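You operate a simulated robot arm through the tools that you are given. There is no shell and no other tool. Be economical: measure what you need, move in short steps, check, and stop when the job is done.

You run a simulated robot arm. Do the job below in one go: nothing can be reset, and whatever is moved stays where it is left.

## Task
Put one of the brass discs from the top of the black table on top of the cream second clean air filter.

The check looks at the end state, three seconds after you hand in, the way a careful person would. Anything else that was tipped, shoved, dropped, spilled or broken makes it a failure.

## Robot
A 7-joint arm with a two-finger parallel gripper, fixed in place. Base frame: the origin is at the foot of the arm, x ahead of it, y to its left, z up; the work surface is at about z = 0. Readings come in cm, degrees, newtons and seconds.
With the tool pointing down near the work surface it reaches from about 24 to 62 cm from the base axis. Its first joint turns from -66.0 to 66.0 degrees. Payload 2.6 kg.
Tool frame: the origin (TCP) lies between the finger pads and is the grasp point; the fingertips stand 3 cm ahead of it; z points along the fingers, y is the line along which they close. Largest opening 9.4 cm; finger width 2.8, thickness 1; the body of the gripper, 5 by 9.6 cm, starts 5.5 cm behind the TCP.
Orientation is that of the tool frame in the base frame, as a unit quaternion [w, x, y, z]. With the fingers straight down and closing along the base's y, the tool's x points along the base's -x, its y along +y and its z along -z.

## Interface
- The arm moves only by the tool step_arm. Its arguments are lists of equal length, an entry for each row: "delta_pos": the shift along the tool's x, y, z in m, a list of three; "yaw": the turn about the tool's z in degrees; "gripper": the gripper command, from -1 (shut) to 1 (fully open), values between in proportion. In form: {"delta_pos": [[x, y, z], ...], "yaw": [yaw, ...], "gripper": [gripper, ...]}. A call has 1 to 20 rows; each row is the pose to reach, as a shift and turn from the pose commanded when the call began, along the tool's axes at that moment. Each row takes 0.2 s and may step no farther than 5 cm and 8.6 degrees from the row before; otherwise, or with a gripper value out of range, the whole call is refused. Where a pose cannot be reached the arm comes as near as it can. A force on the tool above 40 N (or 10 N above the force at the start of the call, whichever is more), or a blocked arm, ends the call early, and 0.2 s more pass. The fingers move at their own pace (about 7.2 cm/s each) and stop on an object; they squeeze with about 21 N. The grip force told is the motor's: it shows also when the fingers shut on nothing. Time passes only in rows, and 0.2 s behind the last, so rows that repeat a pose let the fingers close. It gives the time, the measured TCP pose, the force on the tool (base axes), the opening and the grip force at its end, in the units of the frame above (readings bear some noise), and new pictures: "pictures" is both (left out), scene, wrist or none.
- Cameras (640 x 400 px; columns grow to the right, rows downward): "scene" is fixed at [2.58, 42, 56.12]; the picture's right is [-0.91, -0.41, 0.00], its down [-0.21, 0.47, -0.86] and it looks along [0.35, -0.78, -0.51] (base axes); focal length 321 px, centre (320, 200). "wrist" rides on the gripper at [7.6, 1.4, -10.3] in the tool frame; the picture's right is [-0.18, 0.98, 0.00], its down [-0.75, -0.14, -0.64] and it looks along [-0.63, -0.12, 0.77] (tool axes); focal length 243 px, centre (320, 200). There is no depth. A picture from a camera that has moved, and an enlarged one, comes with that camera's place and axes in the base frame and with its lens. The place of the scene camera against the robot may be out by one fixed shift of up to 1.8 cm in any direction.
- enlarge(camera, box): a new picture of the part [left, top, right, bottom] of that camera's present view, enlarged. No time passes.
- sign_off(): hands the job in; it is judged then, once.

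Work in short steps. Places have to be worked out from the pictures, the camera data and where the tool is seen: move nearer, look again, correct. Check each grasp and each placing, and mend what went wrong. You have 90 turns and 170 pictures in all, those below and enlarged ones among them. Open the gripper and draw the arm clear of the work before you hand the job in, unless the task says otherwise; then end with one line.

The tools are called after "Request:" as name(argument=value, ...) on one line, values as JSON. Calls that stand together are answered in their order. step_arm: Moves the arm, as the interface text tells. Its arguments: {"type":"object","properties":{"delta_pos":{"type":"array","items":{"type":"array","items":{"type":"number"}}},"yaw":{"type":"array","items":{"type":"number"}},"gripper":{"type":"array","items":{"type":"number"}},"pictures":{"type":"string","enum":["both","scene","wrist","none"]}},"required":["delta_pos","yaw","gripper"]} The other tools are called the same way: enlarge (camera, box) takes an enlarged picture of a part of a camera's view; sign_off () hands the job in.

At the start:

```text
time: 0.0
ee_pos: [24.83, -31.24, 37.26]
orientation: [0.0, 0.001, 1.0, 0.0]
wrist_force: [-0.1, 0.1, 0.2]
opening: 9.41
grasp_force: 0.0
```

scene: 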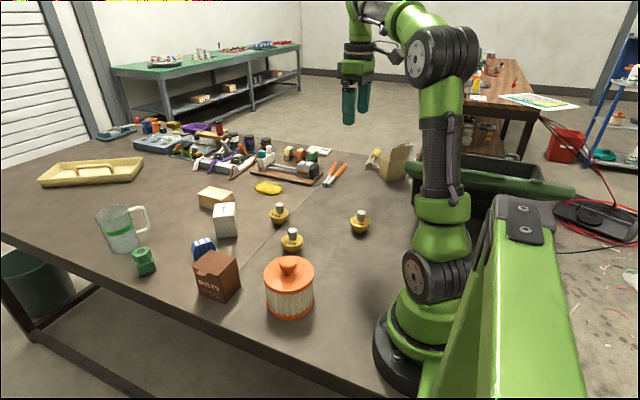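
wrist: 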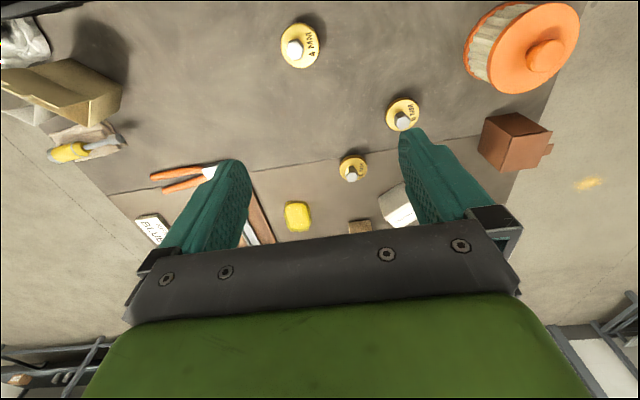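

I'll look closer at the objects in the scene to identify discs and filter.

Request:
enlarge(camera="scene", box=[180, 130, 420, 330])

Request:
enlarge(camera="scene", box=[20, 100, 220, 290])

Request:
enlarge(camera="wrist", box=[260, 0, 600, 250])

Request:
enlarge(camera="scene", box=[420, 40, 640, 200])

```text
2.00 times, centred on (300, 230) of scene
camera zoom: at [2.58, 42.0, 56.12], right [-0.91, -0.41, 0.0], down [-0.21, 0.47, -0.86], along [0.35, -0.78, -0.51], focal length 642 px, centre (360, 140)
```

zoom: 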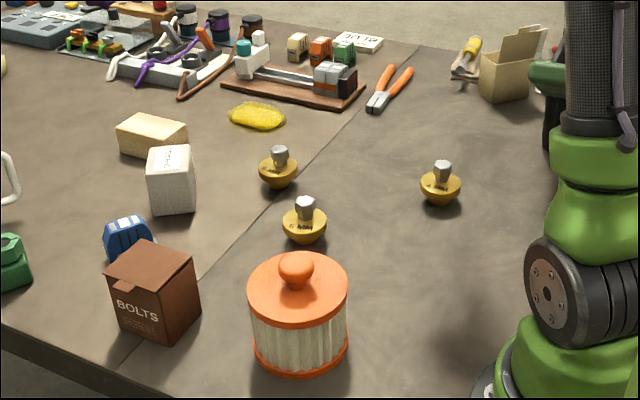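

```text
2.11 times, centred on (120, 195) of scene
camera zoom: at [2.58, 42.0, 56.12], right [-0.91, -0.41, 0.0], down [-0.21, 0.47, -0.86], along [0.35, -0.78, -0.51], focal length 676 px, centre (741, 210)
```

zoom: 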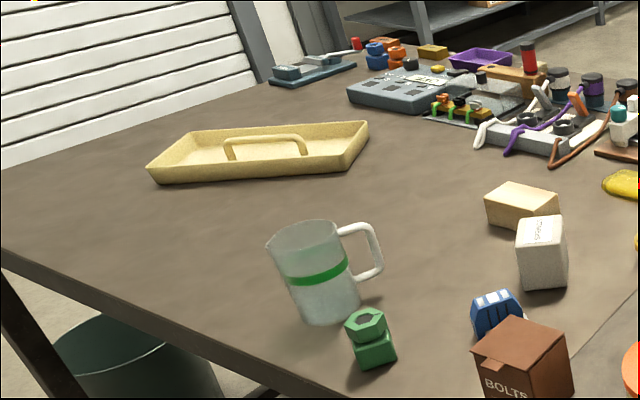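

```text
1.60 times, centred on (430, 125) of wrist
camera zoom: at [17.28, -29.81, 47.45], right [0.18, 0.98, 0.0], down [0.75, -0.14, 0.64], along [0.63, -0.12, -0.77], focal length 388 px, centre (144, 320)
```

zoom: 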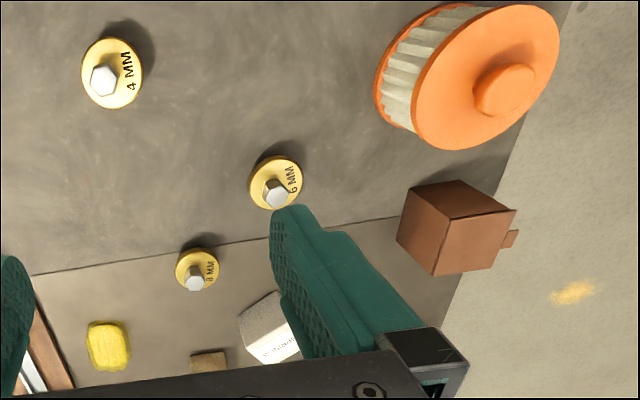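

```text
2.50 times, centred on (530, 120) of scene
camera zoom: at [2.58, 42.0, 56.12], right [-0.91, -0.41, 0.0], down [-0.21, 0.47, -0.86], along [0.35, -0.78, -0.51], focal length 802 px, centre (-205, 400)
```

zoom: 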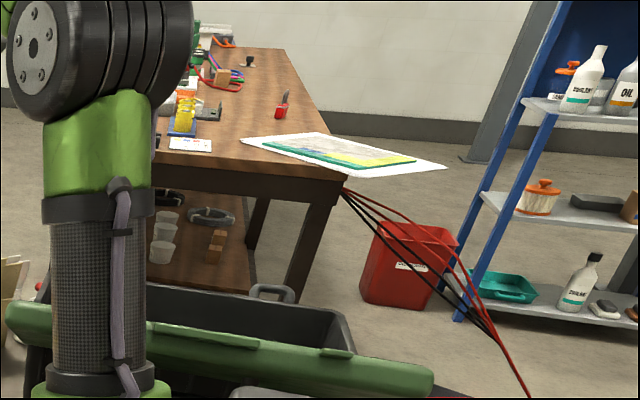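

The brass discs (with hex heads, 4/6/8 MM) lie at about (23,-34), (37,-18) and (47,-28); the orange-capped pleated filter is around (28,-3). I move high over the middle to look at filter and 6 MM disc.

Request:
step_arm(delta_pos=[[-0.01, 0.04, 0], [-0.02, 0.08, 0], [-0.03, 0.12, 0], [-0.04, 0.16, 0], [-0.04, 0.19, 0], [-0.04, 0.19, 0]], yaw=[0, 0, 0, 0, 0, 0], gripper=[1, 1, 1, 1, 1, 1])

```text
time: 1.4
ee_pos: [28.86, -12.19, 37.02]
orientation: [-0.001, 0.0, 1.0, 0.001]
wrist_force: [0.5, -0.3, -0.6]
opening: 9.39
grasp_force: 0.0
camera wrist: at [21.26, -10.76, 47.37], right [0.18, 0.98, 0.0], down [0.75, -0.14, 0.64], along [0.63, -0.12, -0.77], focal length 243 px, centre (320, 200)
```

scene: 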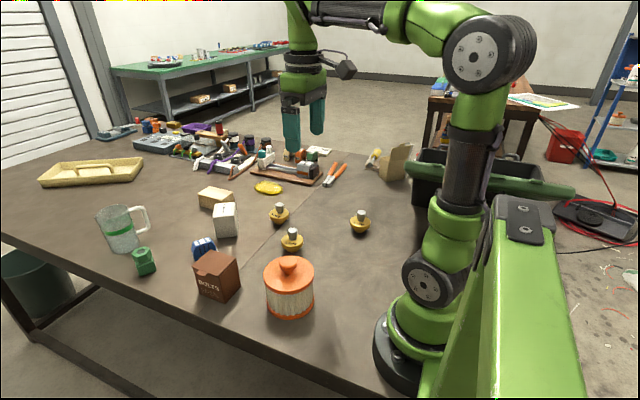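
wrist: 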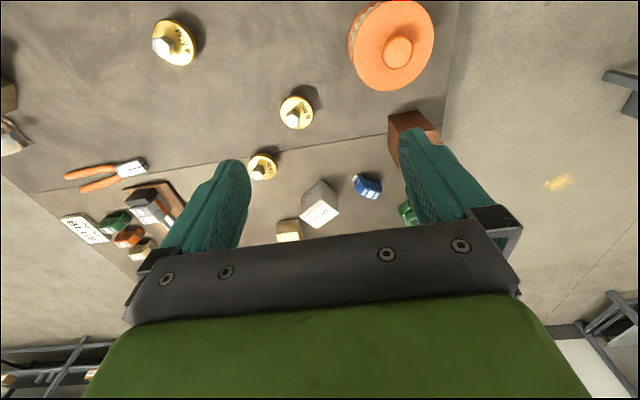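

Request:
enlarge(camera="wrist", box=[250, 0, 450, 140])

Request:
enlarge(camera="scene", box=[240, 190, 380, 330])

```text
2.86 times, centred on (350, 70) of wrist
camera zoom: at [21.26, -10.76, 47.37], right [0.18, 0.98, 0.0], down [0.75, -0.14, 0.64], along [0.63, -0.12, -0.77], focal length 693 px, centre (234, 571)
```

zoom: 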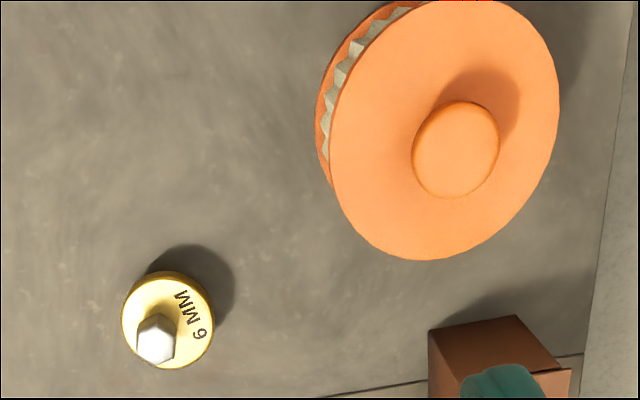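

```text
2.86 times, centred on (310, 260) of scene
camera zoom: at [2.58, 42.01, 56.12], right [-0.91, -0.41, 0.0], down [-0.21, 0.47, -0.86], along [0.35, -0.78, -0.51], focal length 917 px, centre (349, 29)
```

zoom: 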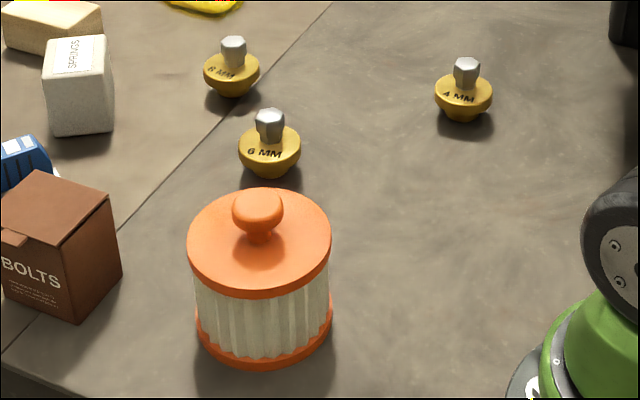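

The discs have a ~6 cm flange on a narrower base with a hex post; the filter has a knob on its lid. I go low and beside the filter to view the knob profile obliquely from the wrist camera.

Request:
step_arm(delta_pos=[[0.03, -0.02, 0.02], [0.06, -0.04, 0.04], [0.075, -0.05, 0.08], [0.075, -0.05, 0.12], [0.075, -0.05, 0.16], [0.075, -0.05, 0.2], [0.075, -0.05, 0.24], [0.075, -0.05, 0.28], [0.075, -0.05, 0.28]], yaw=[0, 0, 0, 0, 0, 0, 0, 0, 0], gripper=[1, 1, 1, 1, 1, 1, 1, 1, 1], pictures="both")

```text
time: 3.4
ee_pos: [21.41, -17.22, 9.1]
orientation: [0.0, 0.0, 1.0, 0.001]
wrist_force: [0.5, 0.2, 0.6]
opening: 9.42
grasp_force: 0.1
camera wrist: at [13.78, -15.78, 19.44], right [0.18, 0.98, 0.0], down [0.75, -0.14, 0.64], along [0.63, -0.12, -0.77], focal length 243 px, centre (320, 200)
```

scene: 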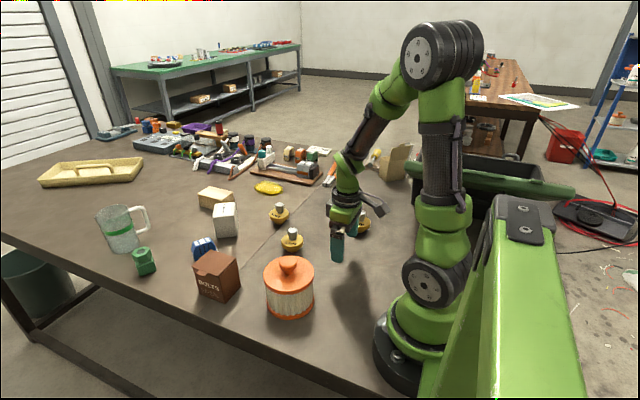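
wrist: 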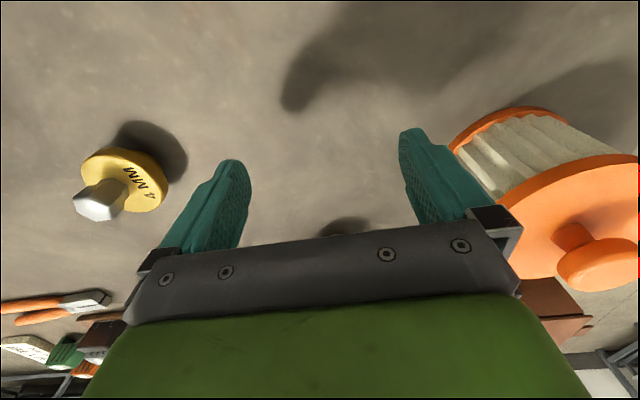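

Request:
enlarge(camera="wrist", box=[440, 100, 640, 320])

Request:
enlarge(camera="wrist", box=[50, 110, 210, 240])

```text
1.82 times, centred on (540, 210) of wrist
camera zoom: at [13.78, -15.78, 19.44], right [0.18, 0.98, 0.0], down [0.75, -0.14, 0.64], along [0.63, -0.12, -0.77], focal length 441 px, centre (-80, 182)
```

zoom: 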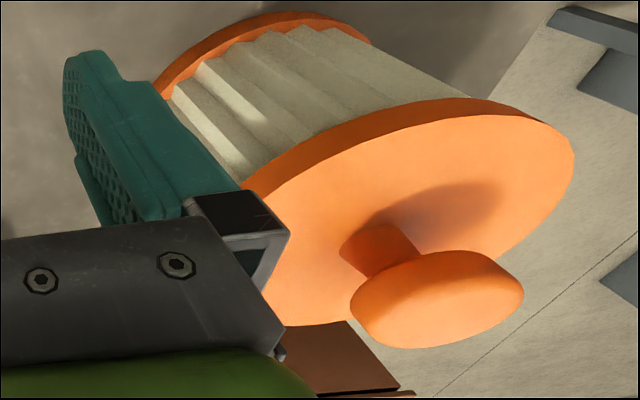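

```text
3.08 times, centred on (130, 175) of wrist
camera zoom: at [13.78, -15.78, 19.44], right [0.18, 0.98, 0.0], down [0.75, -0.14, 0.64], along [0.63, -0.12, -0.77], focal length 746 px, centre (905, 277)
```

zoom: 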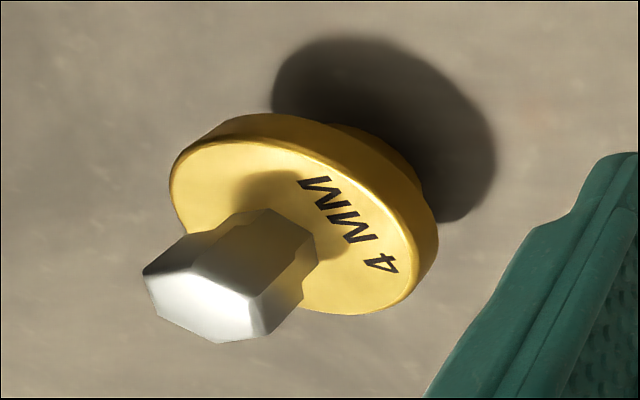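

The knob has a broad flat top at about (28.5,-1.8), z≈12, suitable for setting the disc on. Next I rise and go above the 6 MM disc to centre on it.

Request:
step_arm(delta_pos=[[0, 0, -0.04], [-0.02, -0.002, -0.06], [-0.06, -0.004, -0.06], [-0.1, -0.006, -0.06], [-0.14, -0.009, -0.06], [-0.153, -0.009, -0.06], [-0.153, -0.009, -0.06]], yaw=[0, 0, 0, 0, 0, 0, 0], gripper=[1, 1, 1, 1, 1, 1, 1])

```text
time: 5.0
ee_pos: [36.73, -17.97, 15.13]
orientation: [0.0, 0.0, 1.0, 0.0]
wrist_force: [0.1, -0.3, -0.1]
opening: 9.39
grasp_force: 0.1
camera wrist: at [29.23, -16.58, 25.43], right [0.18, 0.98, 0.0], down [0.75, -0.14, 0.64], along [0.63, -0.12, -0.77], focal length 243 px, centre (320, 200)
```

scene: 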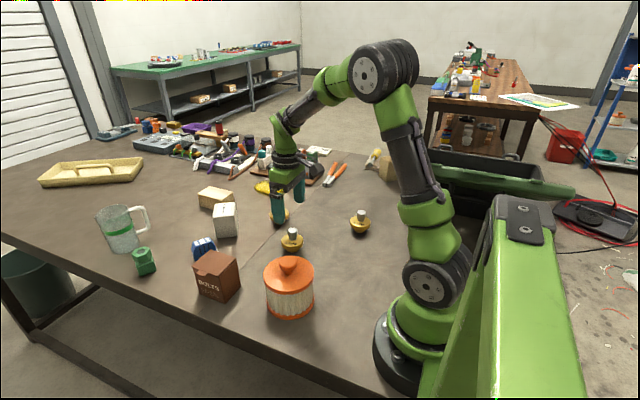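
wrist: 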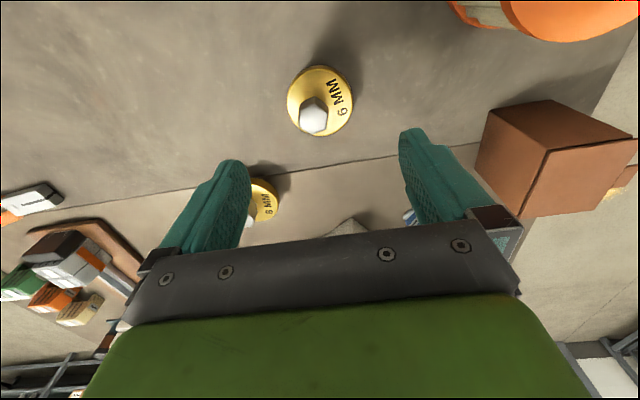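

Request:
enlarge(camera="wrist", box=[260, 40, 380, 150])

```text
3.64 times, centred on (320, 95) of wrist
camera zoom: at [29.23, -16.58, 25.43], right [0.18, 0.98, 0.0], down [0.75, -0.14, 0.64], along [0.63, -0.12, -0.77], focal length 882 px, centre (320, 582)
```

zoom: 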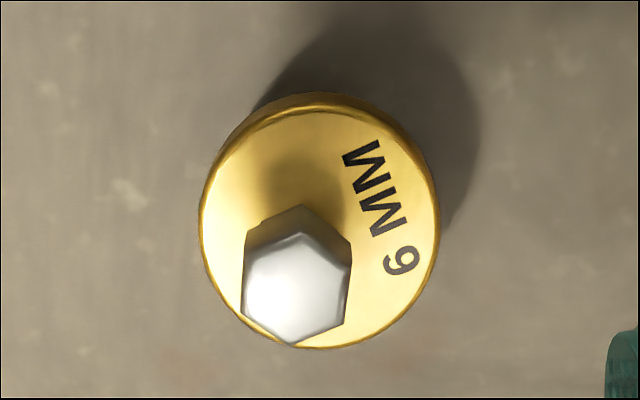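

The 6 MM disc's hex post is at about (36.6,-18.5), top z≈6, flats facing ±y. I descend to TCP z≈6.4 with open fingers around the post.

Request:
step_arm(delta_pos=[[0.001, -0.005, 0.02], [0.001, -0.005, 0.045], [0.001, -0.005, 0.065], [0.001, -0.005, 0.08], [0.001, -0.005, 0.087], [0.001, -0.005, 0.087]], yaw=[0, 0, 0, 0, 0, 0], gripper=[1, 1, 1, 1, 1, 1])

```text
time: 6.4
ee_pos: [36.48, -18.7, 6.4]
orientation: [-0.001, -0.001, 1.0, 0.0]
wrist_force: [-0.7, 0.0, 0.6]
opening: 9.41
grasp_force: 0.0
camera wrist: at [28.93, -17.2, 16.67], right [0.18, 0.98, 0.0], down [0.75, -0.14, 0.64], along [0.63, -0.12, -0.77], focal length 243 px, centre (320, 200)
```

scene: 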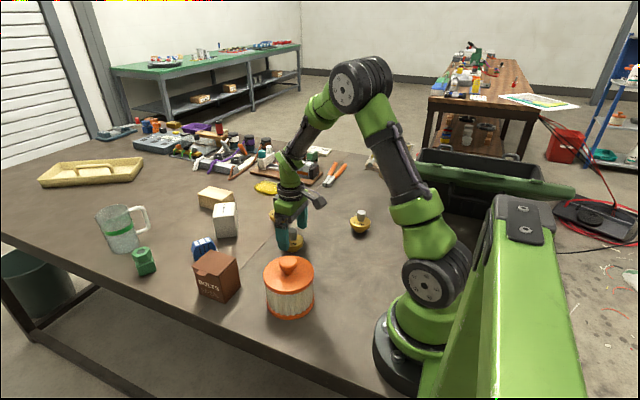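
wrist: 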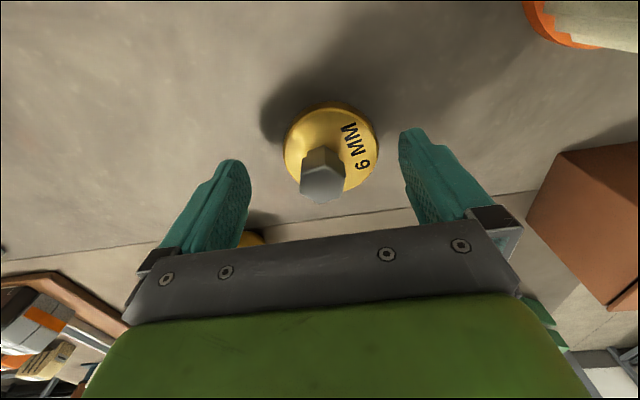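

The post sits centred between the fingers. Closing on it.

Request:
step_arm(delta_pos=[[0, 0, 0], [0, 0, 0], [0, 0, 0], [0, 0, 0], [0, 0, 0]], yaw=[0, 0, 0, 0, 0], gripper=[0.2, -0.3, -0.7, -1, -1], pictures="wrist")

```text
time: 7.6
ee_pos: [36.52, -18.66, 6.4]
orientation: [0.0, 0.001, 1.0, -0.001]
wrist_force: [-0.1, 0.4, 0.7]
opening: 2.48
grasp_force: 21.4
camera wrist: at [28.94, -17.2, 16.7], right [0.18, 0.98, 0.0], down [0.75, -0.14, 0.64], along [0.63, -0.12, -0.77], focal length 243 px, centre (320, 200)
```

wrist: 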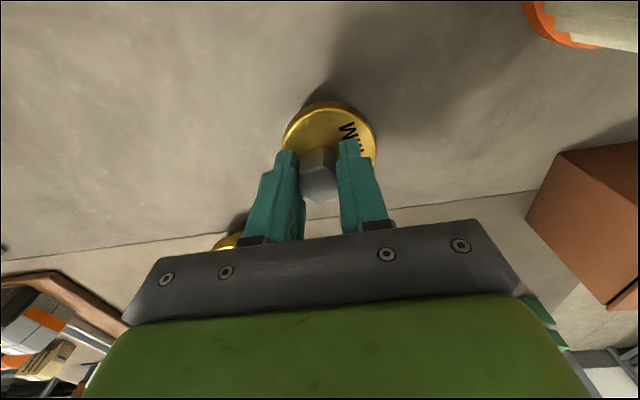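

Grip holds (2.48 cm, 21 N). I lift straight up and look.

Request:
step_arm(delta_pos=[[0, 0, -0.01], [0, 0, -0.03], [0, 0, -0.06], [0, 0, -0.1], [0, 0, -0.14], [0, 0, -0.18], [0, 0, -0.2], [0, 0, -0.2]], yaw=[0, 0, 0, 0, 0, 0, 0, 0], gripper=[-1, -1, -1, -1, -1, -1, -1, -1])

```text
time: 9.4
ee_pos: [36.48, -18.73, 26.47]
orientation: [0.0, -0.001, 1.0, 0.0]
wrist_force: [0.2, -0.2, -1.3]
opening: 2.42
grasp_force: 21.4
camera wrist: at [29.02, -17.23, 36.64], right [0.18, 0.98, 0.0], down [0.75, -0.14, 0.64], along [0.63, -0.12, -0.77], focal length 243 px, centre (320, 200)
```

scene: 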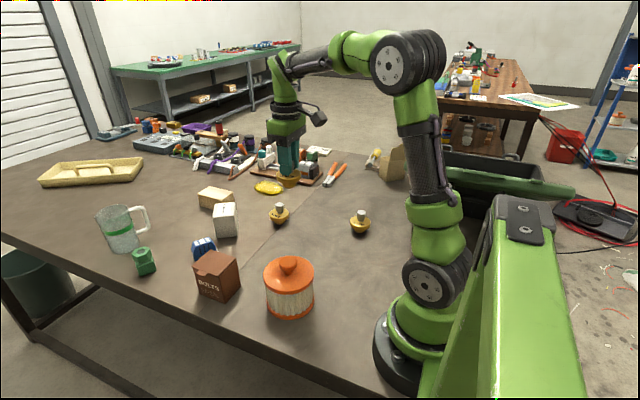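
wrist: 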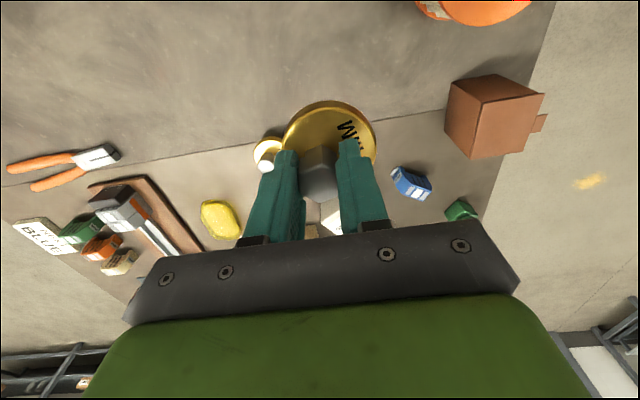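

Disc is held level. I carry it at this height toward the filter, stopping a little past it in x so the knob can be seen.

Request:
step_arm(delta_pos=[[0.01, 0.03, 0], [0.02, 0.07, 0], [0.03, 0.11, 0], [0.03, 0.15, 0], [0.035, 0.167, 0], [0.035, 0.167, 0]], yaw=[0, 0, 0, 0, 0, 0], gripper=[-1, -1, -1, -1, -1, -1], pictures="wrist")

Request:
enlarge(camera="wrist", box=[220, 0, 420, 200])

```text
time: 10.8
ee_pos: [33.06, -1.8, 26.38]
orientation: [0.0, 0.0, 1.0, -0.001]
wrist_force: [0.2, -0.1, -1.5]
opening: 2.43
grasp_force: 20.8
camera wrist: at [25.44, -0.25, 36.69], right [0.18, 0.98, 0.0], down [0.75, -0.14, 0.64], along [0.63, -0.12, -0.77], focal length 243 px, centre (320, 200)
```

wrist: 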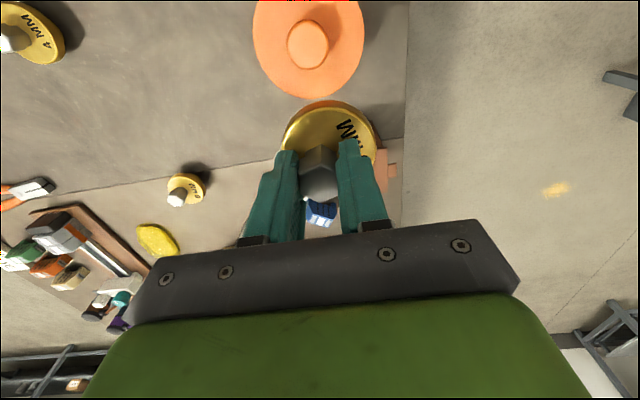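

```text
2.00 times, centred on (320, 100) of wrist
camera zoom: at [25.44, -0.25, 36.69], right [0.18, 0.98, 0.0], down [0.75, -0.14, 0.64], along [0.63, -0.12, -0.77], focal length 485 px, centre (320, 400)
```

zoom: 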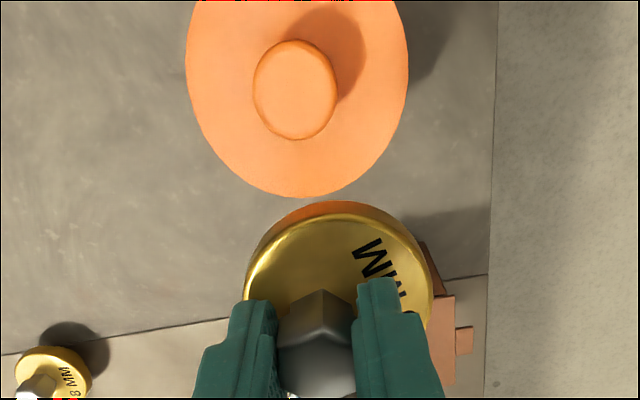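

Knob centre is at about (28.4,-1.95); the disc's centre is ~0.5 cm to +y of the TCP. I move above it to (28.4,-2.45) and lower to z≈20.5 to check the gap.

Request:
step_arm(delta_pos=[[0.02, -0.003, 0], [0.04, -0.006, 0], [0.0466, -0.0065, 0], [0.0466, -0.0065, 0.02], [0.0466, -0.0065, 0.04], [0.0466, -0.0065, 0.054], [0.0466, -0.0065, 0.054]], yaw=[0, 0, 0, 0, 0, 0, 0], gripper=[-1, -1, -1, -1, -1, -1, -1], pictures="wrist")

Request:
enlarge(camera="scene", box=[220, 180, 380, 330])

```text
time: 12.4
ee_pos: [28.39, -2.55, 21.06]
orientation: [0.0, 0.001, 1.0, 0.0]
wrist_force: [0.2, 0.2, -1.3]
opening: 2.41
grasp_force: 21.2
camera wrist: at [20.8, -1.06, 31.33], right [0.18, 0.98, 0.0], down [0.75, -0.14, 0.64], along [0.63, -0.12, -0.77], focal length 243 px, centre (320, 200)
```

wrist: 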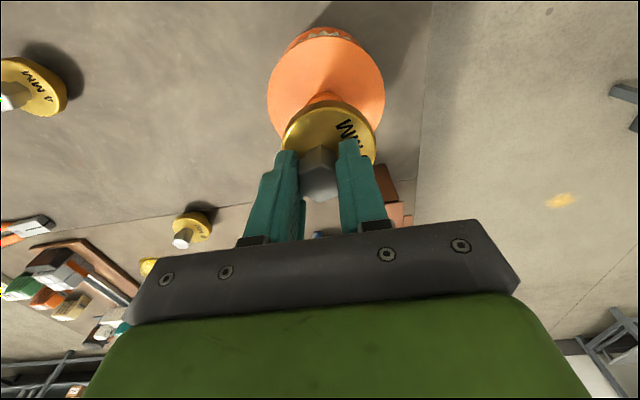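

```text
2.67 times, centred on (300, 255) of scene
camera zoom: at [2.58, 42.0, 56.12], right [-0.91, -0.41, 0.0], down [-0.21, 0.47, -0.86], along [0.35, -0.78, -0.51], focal length 856 px, centre (373, 53)
```

zoom: 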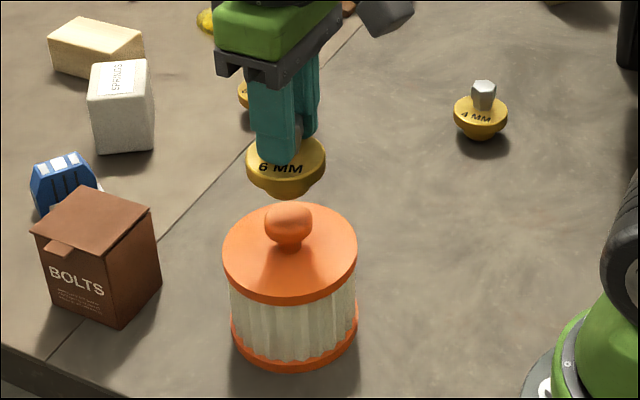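

Disc and knob line up in both views. I lower gently, to about z=19.3.

Request:
step_arm(delta_pos=[[0, 0, 0.006], [0, 0, 0.012], [0, 0, 0.017], [0, 0, 0.017]], yaw=[0, 0, 0, 0], gripper=[-1, -1, -1, -1], pictures="wrist")

Request:
enlarge(camera="scene", box=[240, 200, 340, 300])

```text
time: 13.4
ee_pos: [28.41, -2.46, 19.36]
orientation: [0.0, -0.001, 1.0, 0.0]
wrist_force: [-0.5, 0.3, -0.7]
opening: 2.42
grasp_force: 21.2
camera wrist: at [20.82, -1.12, 29.62], right [0.18, 0.98, 0.0], down [0.75, -0.14, 0.64], along [0.63, -0.12, -0.77], focal length 243 px, centre (320, 200)
```

wrist: 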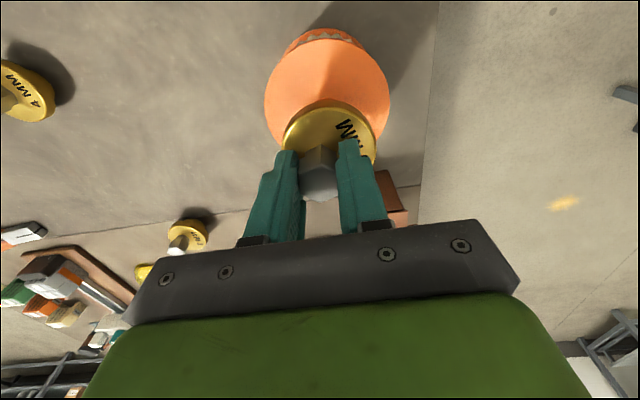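

```text
4.00 times, centred on (290, 250) of scene
camera zoom: at [2.58, 42.0, 56.12], right [-0.91, -0.41, 0.0], down [-0.21, 0.47, -0.86], along [0.35, -0.78, -0.51], focal length 1284 px, centre (440, 0)
```

zoom: 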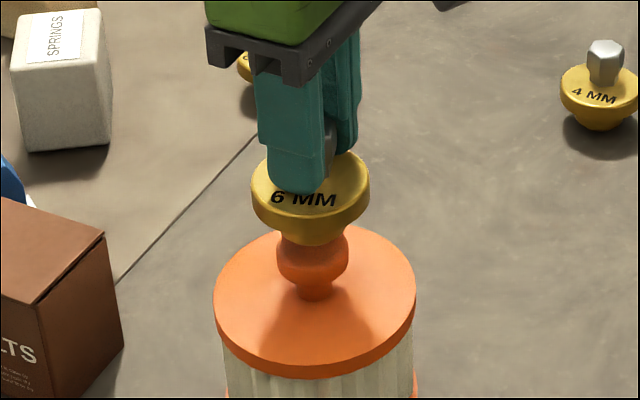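

Nearly in contact; no contact force yet (about -1 N from weight). I lower 4 mm slowly.

Request:
step_arm(delta_pos=[[0, 0, 0.002], [0, 0, 0.004], [0, 0, 0.004]], yaw=[0, 0, 0], gripper=[-1, -1, -1], pictures="none")

Request:
enlarge(camera="scene", box=[240, 200, 340, 300])

```text
time: 14.2
ee_pos: [28.41, -2.55, 19.03]
orientation: [0.0, -0.001, 1.0, 0.0]
wrist_force: [1.1, -0.5, -2.2]
opening: 2.43
grasp_force: 21.2
```

```text
4.00 times, centred on (290, 250) of scene
camera zoom: at [2.58, 42.0, 56.12], right [-0.91, -0.41, 0.0], down [-0.21, 0.47, -0.86], along [0.35, -0.78, -0.51], focal length 1284 px, centre (440, 0)
```

zoom: 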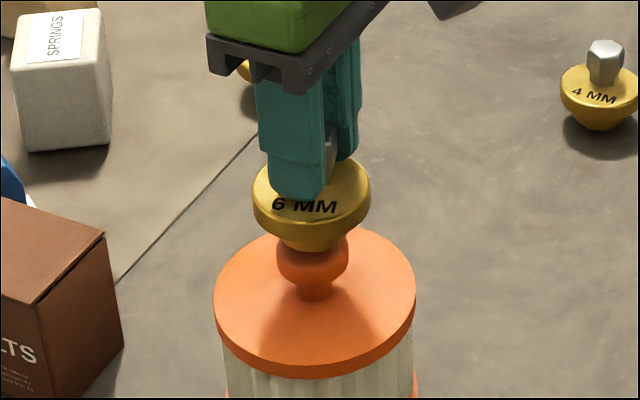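

Still free of contact. Another 4 mm.

Request:
step_arm(delta_pos=[[0, 0, 0.002], [0, 0, 0.004], [0, 0, 0.004]], yaw=[0, 0, 0], gripper=[-1, -1, -1], pictures="none")

Request:
enlarge(camera="scene", box=[240, 200, 340, 300])

```text
time: 15.0
ee_pos: [28.3, -2.62, 18.44]
orientation: [-0.001, 0.0, 1.0, 0.0]
wrist_force: [-0.4, 0.8, -1.4]
opening: 2.4
grasp_force: 21.3
```

```text
4.00 times, centred on (290, 250) of scene
camera zoom: at [2.58, 42.0, 56.12], right [-0.91, -0.41, 0.0], down [-0.21, 0.47, -0.86], along [0.35, -0.78, -0.51], focal length 1284 px, centre (440, 0)
```

zoom: 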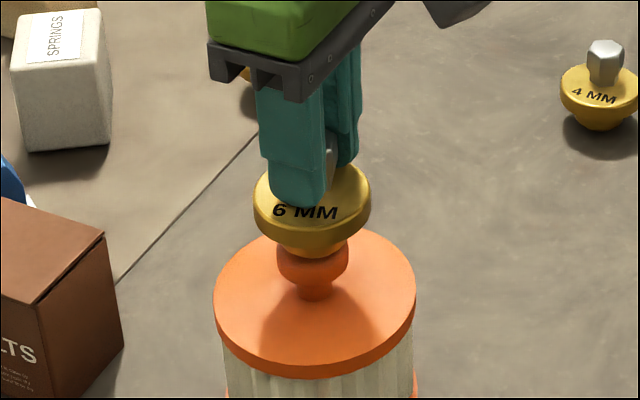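

Still no contact force. Continue 3 mm.

Request:
step_arm(delta_pos=[[0, 0, 0.0015], [0, 0, 0.003], [0, 0, 0.003]], yaw=[0, 0, 0], gripper=[-1, -1, -1], pictures="none")

```text
time: 15.8
ee_pos: [28.32, -2.69, 18.38]
orientation: [0.001, 0.0, 1.0, 0.0]
wrist_force: [-3.3, 0.3, 17.7]
opening: 2.38
grasp_force: 21.0
```

Contact: 17.7 N upward at z≈18.4. I relieve by 1.5 mm and inspect before releasing.

Request:
step_arm(delta_pos=[[0, 0, -0.001], [0, 0, -0.0015]], yaw=[0, 0], gripper=[-1, -1], pictures="wrist")

Request:
enlarge(camera="scene", box=[240, 200, 340, 300])

```text
time: 16.4
ee_pos: [28.26, -2.48, 18.4]
orientation: [-0.002, -0.001, 1.0, 0.0]
wrist_force: [0.3, 0.2, -1.4]
opening: 2.39
grasp_force: 21.0
camera wrist: at [20.79, -1.15, 28.63], right [0.18, 0.98, 0.0], down [0.76, -0.14, 0.64], along [0.63, -0.12, -0.77], focal length 243 px, centre (320, 200)
```

wrist: 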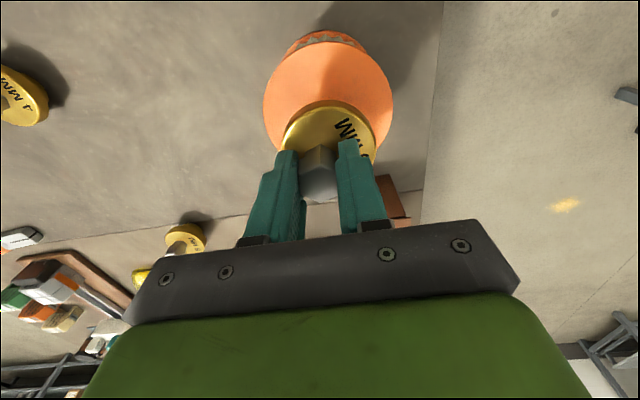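

```text
4.00 times, centred on (290, 250) of scene
camera zoom: at [2.58, 42.0, 56.12], right [-0.91, -0.41, 0.0], down [-0.21, 0.47, -0.86], along [0.35, -0.78, -0.51], focal length 1284 px, centre (440, 0)
```

zoom: 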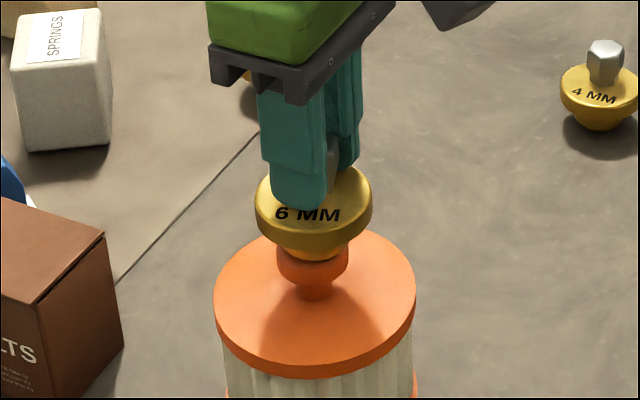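

Alignment with the knob is good in both views (within ~2 mm). I lower back 0.7 mm and open the fingers slightly.

Request:
step_arm(delta_pos=[[0, 0, 0.0007], [0, 0, 0.0007], [0, 0, 0.0007], [0, 0, 0.0007], [0, 0, 0.0007]], yaw=[0, 0, 0, 0, 0], gripper=[-1, -0.45, -0.38, -0.3, -0.25], pictures="wrist")

Request:
enlarge(camera="scene", box=[240, 200, 340, 300])

```text
time: 17.6
ee_pos: [28.47, -2.57, 18.47]
orientation: [0.0, 0.001, 1.0, -0.001]
wrist_force: [0.1, -0.6, -0.6]
opening: 3.51
grasp_force: 0.0
camera wrist: at [20.85, -1.14, 28.65], right [0.18, 0.98, 0.0], down [0.75, -0.14, 0.64], along [0.63, -0.12, -0.77], focal length 243 px, centre (320, 200)
```

wrist: 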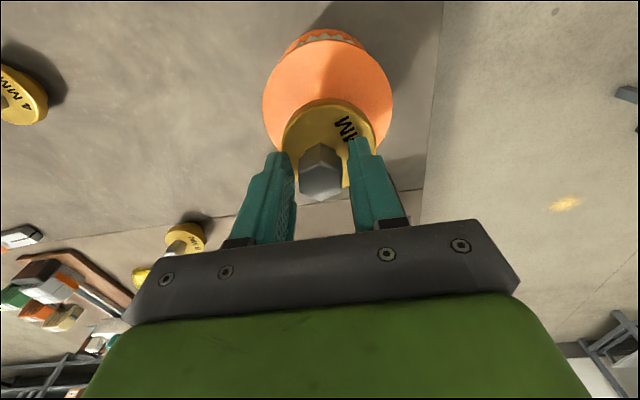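

```text
4.00 times, centred on (290, 250) of scene
camera zoom: at [2.58, 42.0, 56.12], right [-0.91, -0.41, 0.0], down [-0.21, 0.47, -0.86], along [0.35, -0.78, -0.51], focal length 1284 px, centre (440, 0)
```

zoom: 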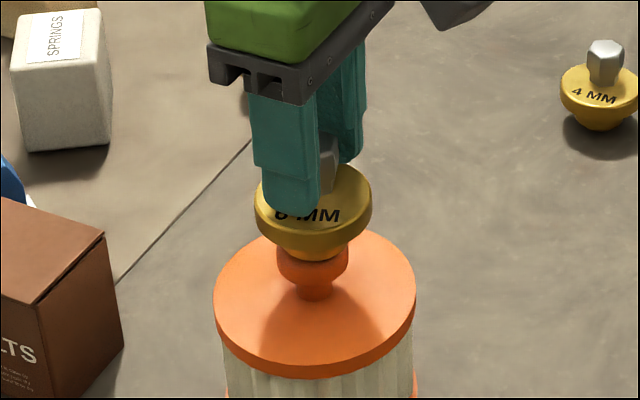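

The disc stays upright on the knob with the fingers off it. I open fully while holding position.

Request:
step_arm(delta_pos=[[0, 0, 0], [0, 0, 0], [0, 0, 0], [0, 0, 0]], yaw=[0, 0, 0, 0], gripper=[0, 0.3, 0.6, 0.6], pictures="wrist")

```text
time: 18.6
ee_pos: [28.53, -2.56, 18.44]
orientation: [0.0, 0.0, 1.0, 0.0]
wrist_force: [0.6, -0.5, -0.2]
opening: 7.5
grasp_force: 0.1
camera wrist: at [20.85, -1.14, 28.65], right [0.18, 0.98, 0.0], down [0.75, -0.14, 0.64], along [0.63, -0.12, -0.77], focal length 243 px, centre (320, 200)
```

wrist: 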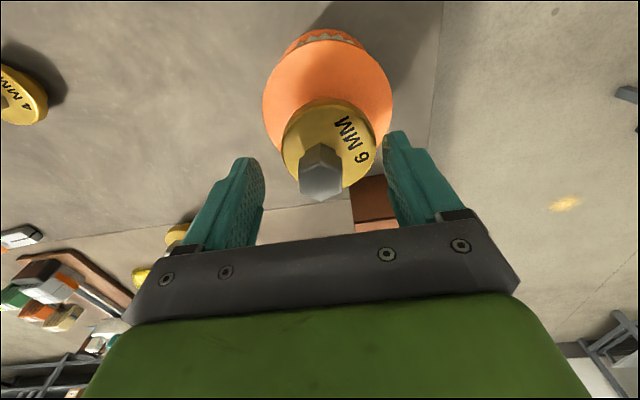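

Disc is standing free. I withdraw straight up, then away to the -y side.

Request:
step_arm(delta_pos=[[0, 0, -0.02], [0, 0, -0.06], [0, 0, -0.1], [0, 0, -0.14], [-0.01, -0.04, -0.17], [-0.02, -0.08, -0.17], [-0.03, -0.12, -0.17], [-0.03, -0.15, -0.17], [-0.03, -0.15, -0.17]], yaw=[0, 0, 0, 0, 0, 0, 0, 0, 0], gripper=[0.6, 0.6, 0.6, 0.6, 0.6, 0.6, 0.6, 0.6, 0.6])

Request:
enlarge(camera="scene", box=[220, 180, 340, 330])

```text
refused: row 5 steps farther than a row can; nothing moved
```

```text
2.67 times, centred on (280, 255) of scene
camera zoom: at [2.58, 42.0, 56.12], right [-0.91, -0.41, 0.0], down [-0.21, 0.47, -0.86], along [0.35, -0.78, -0.51], focal length 856 px, centre (427, 53)
```

zoom: 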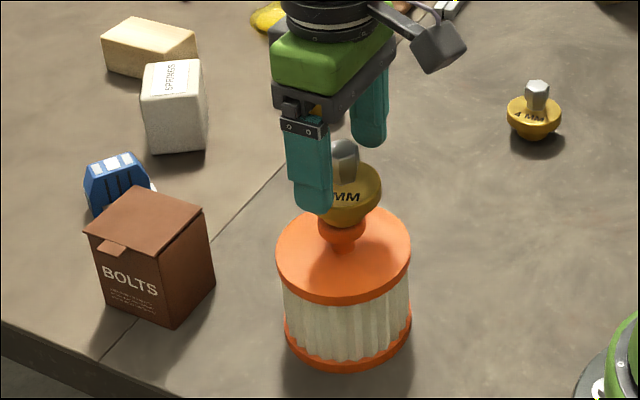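

The call was refused for a too-long step; I repeat it with smaller steps.

Request:
step_arm(delta_pos=[[0, 0, -0.02], [0, 0, -0.06], [0, 0, -0.1], [0, 0, -0.14], [0, 0, -0.17], [-0.01, -0.04, -0.17], [-0.02, -0.08, -0.17], [-0.03, -0.12, -0.17], [-0.03, -0.15, -0.17], [-0.03, -0.15, -0.17]], yaw=[0, 0, 0, 0, 0, 0, 0, 0, 0, 0], gripper=[0.6, 0.6, 0.6, 0.6, 0.6, 0.6, 0.6, 0.6, 0.6, 0.6])

Request:
enlarge(camera="scene", box=[220, 180, 340, 330])

```text
time: 20.8
ee_pos: [31.51, -17.67, 35.09]
orientation: [0.0, 0.0, 1.0, 0.0]
wrist_force: [0.3, -0.3, 0.8]
opening: 7.53
grasp_force: 0.0
camera wrist: at [23.93, -16.26, 45.38], right [0.18, 0.98, 0.0], down [0.75, -0.14, 0.64], along [0.63, -0.12, -0.77], focal length 243 px, centre (320, 200)
```

scene: 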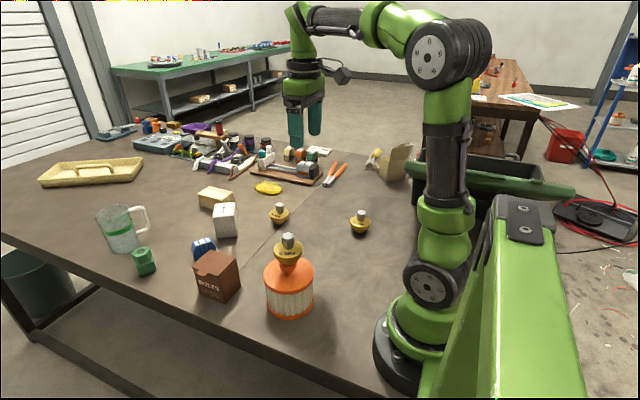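
wrist: 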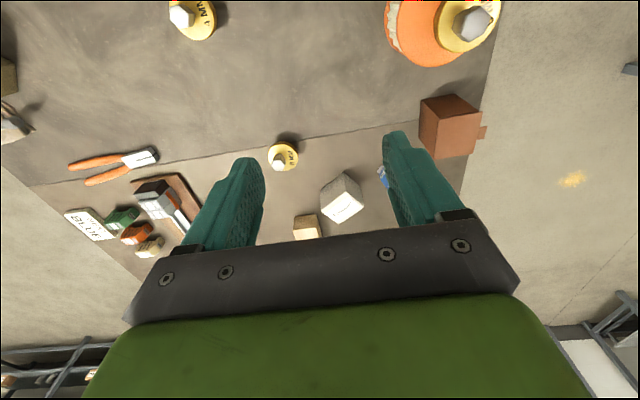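

```text
2.67 times, centred on (280, 255) of scene
camera zoom: at [2.58, 42.0, 56.12], right [-0.91, -0.41, 0.0], down [-0.21, 0.47, -0.86], along [0.35, -0.78, -0.51], focal length 856 px, centre (427, 53)
```

zoom: 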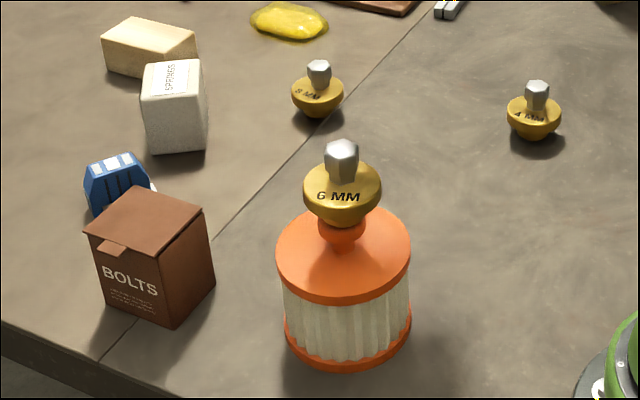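

The disc stands level on the filter's knob, nothing else has moved, and the arm is clear. Handing in.

Request:
sign_off()

```text
The job is handed in.
```

The 6 MM brass disc is standing level on the flat knob on top of the cream air filter; the other objects look unmoved, and the arm is open and clear.
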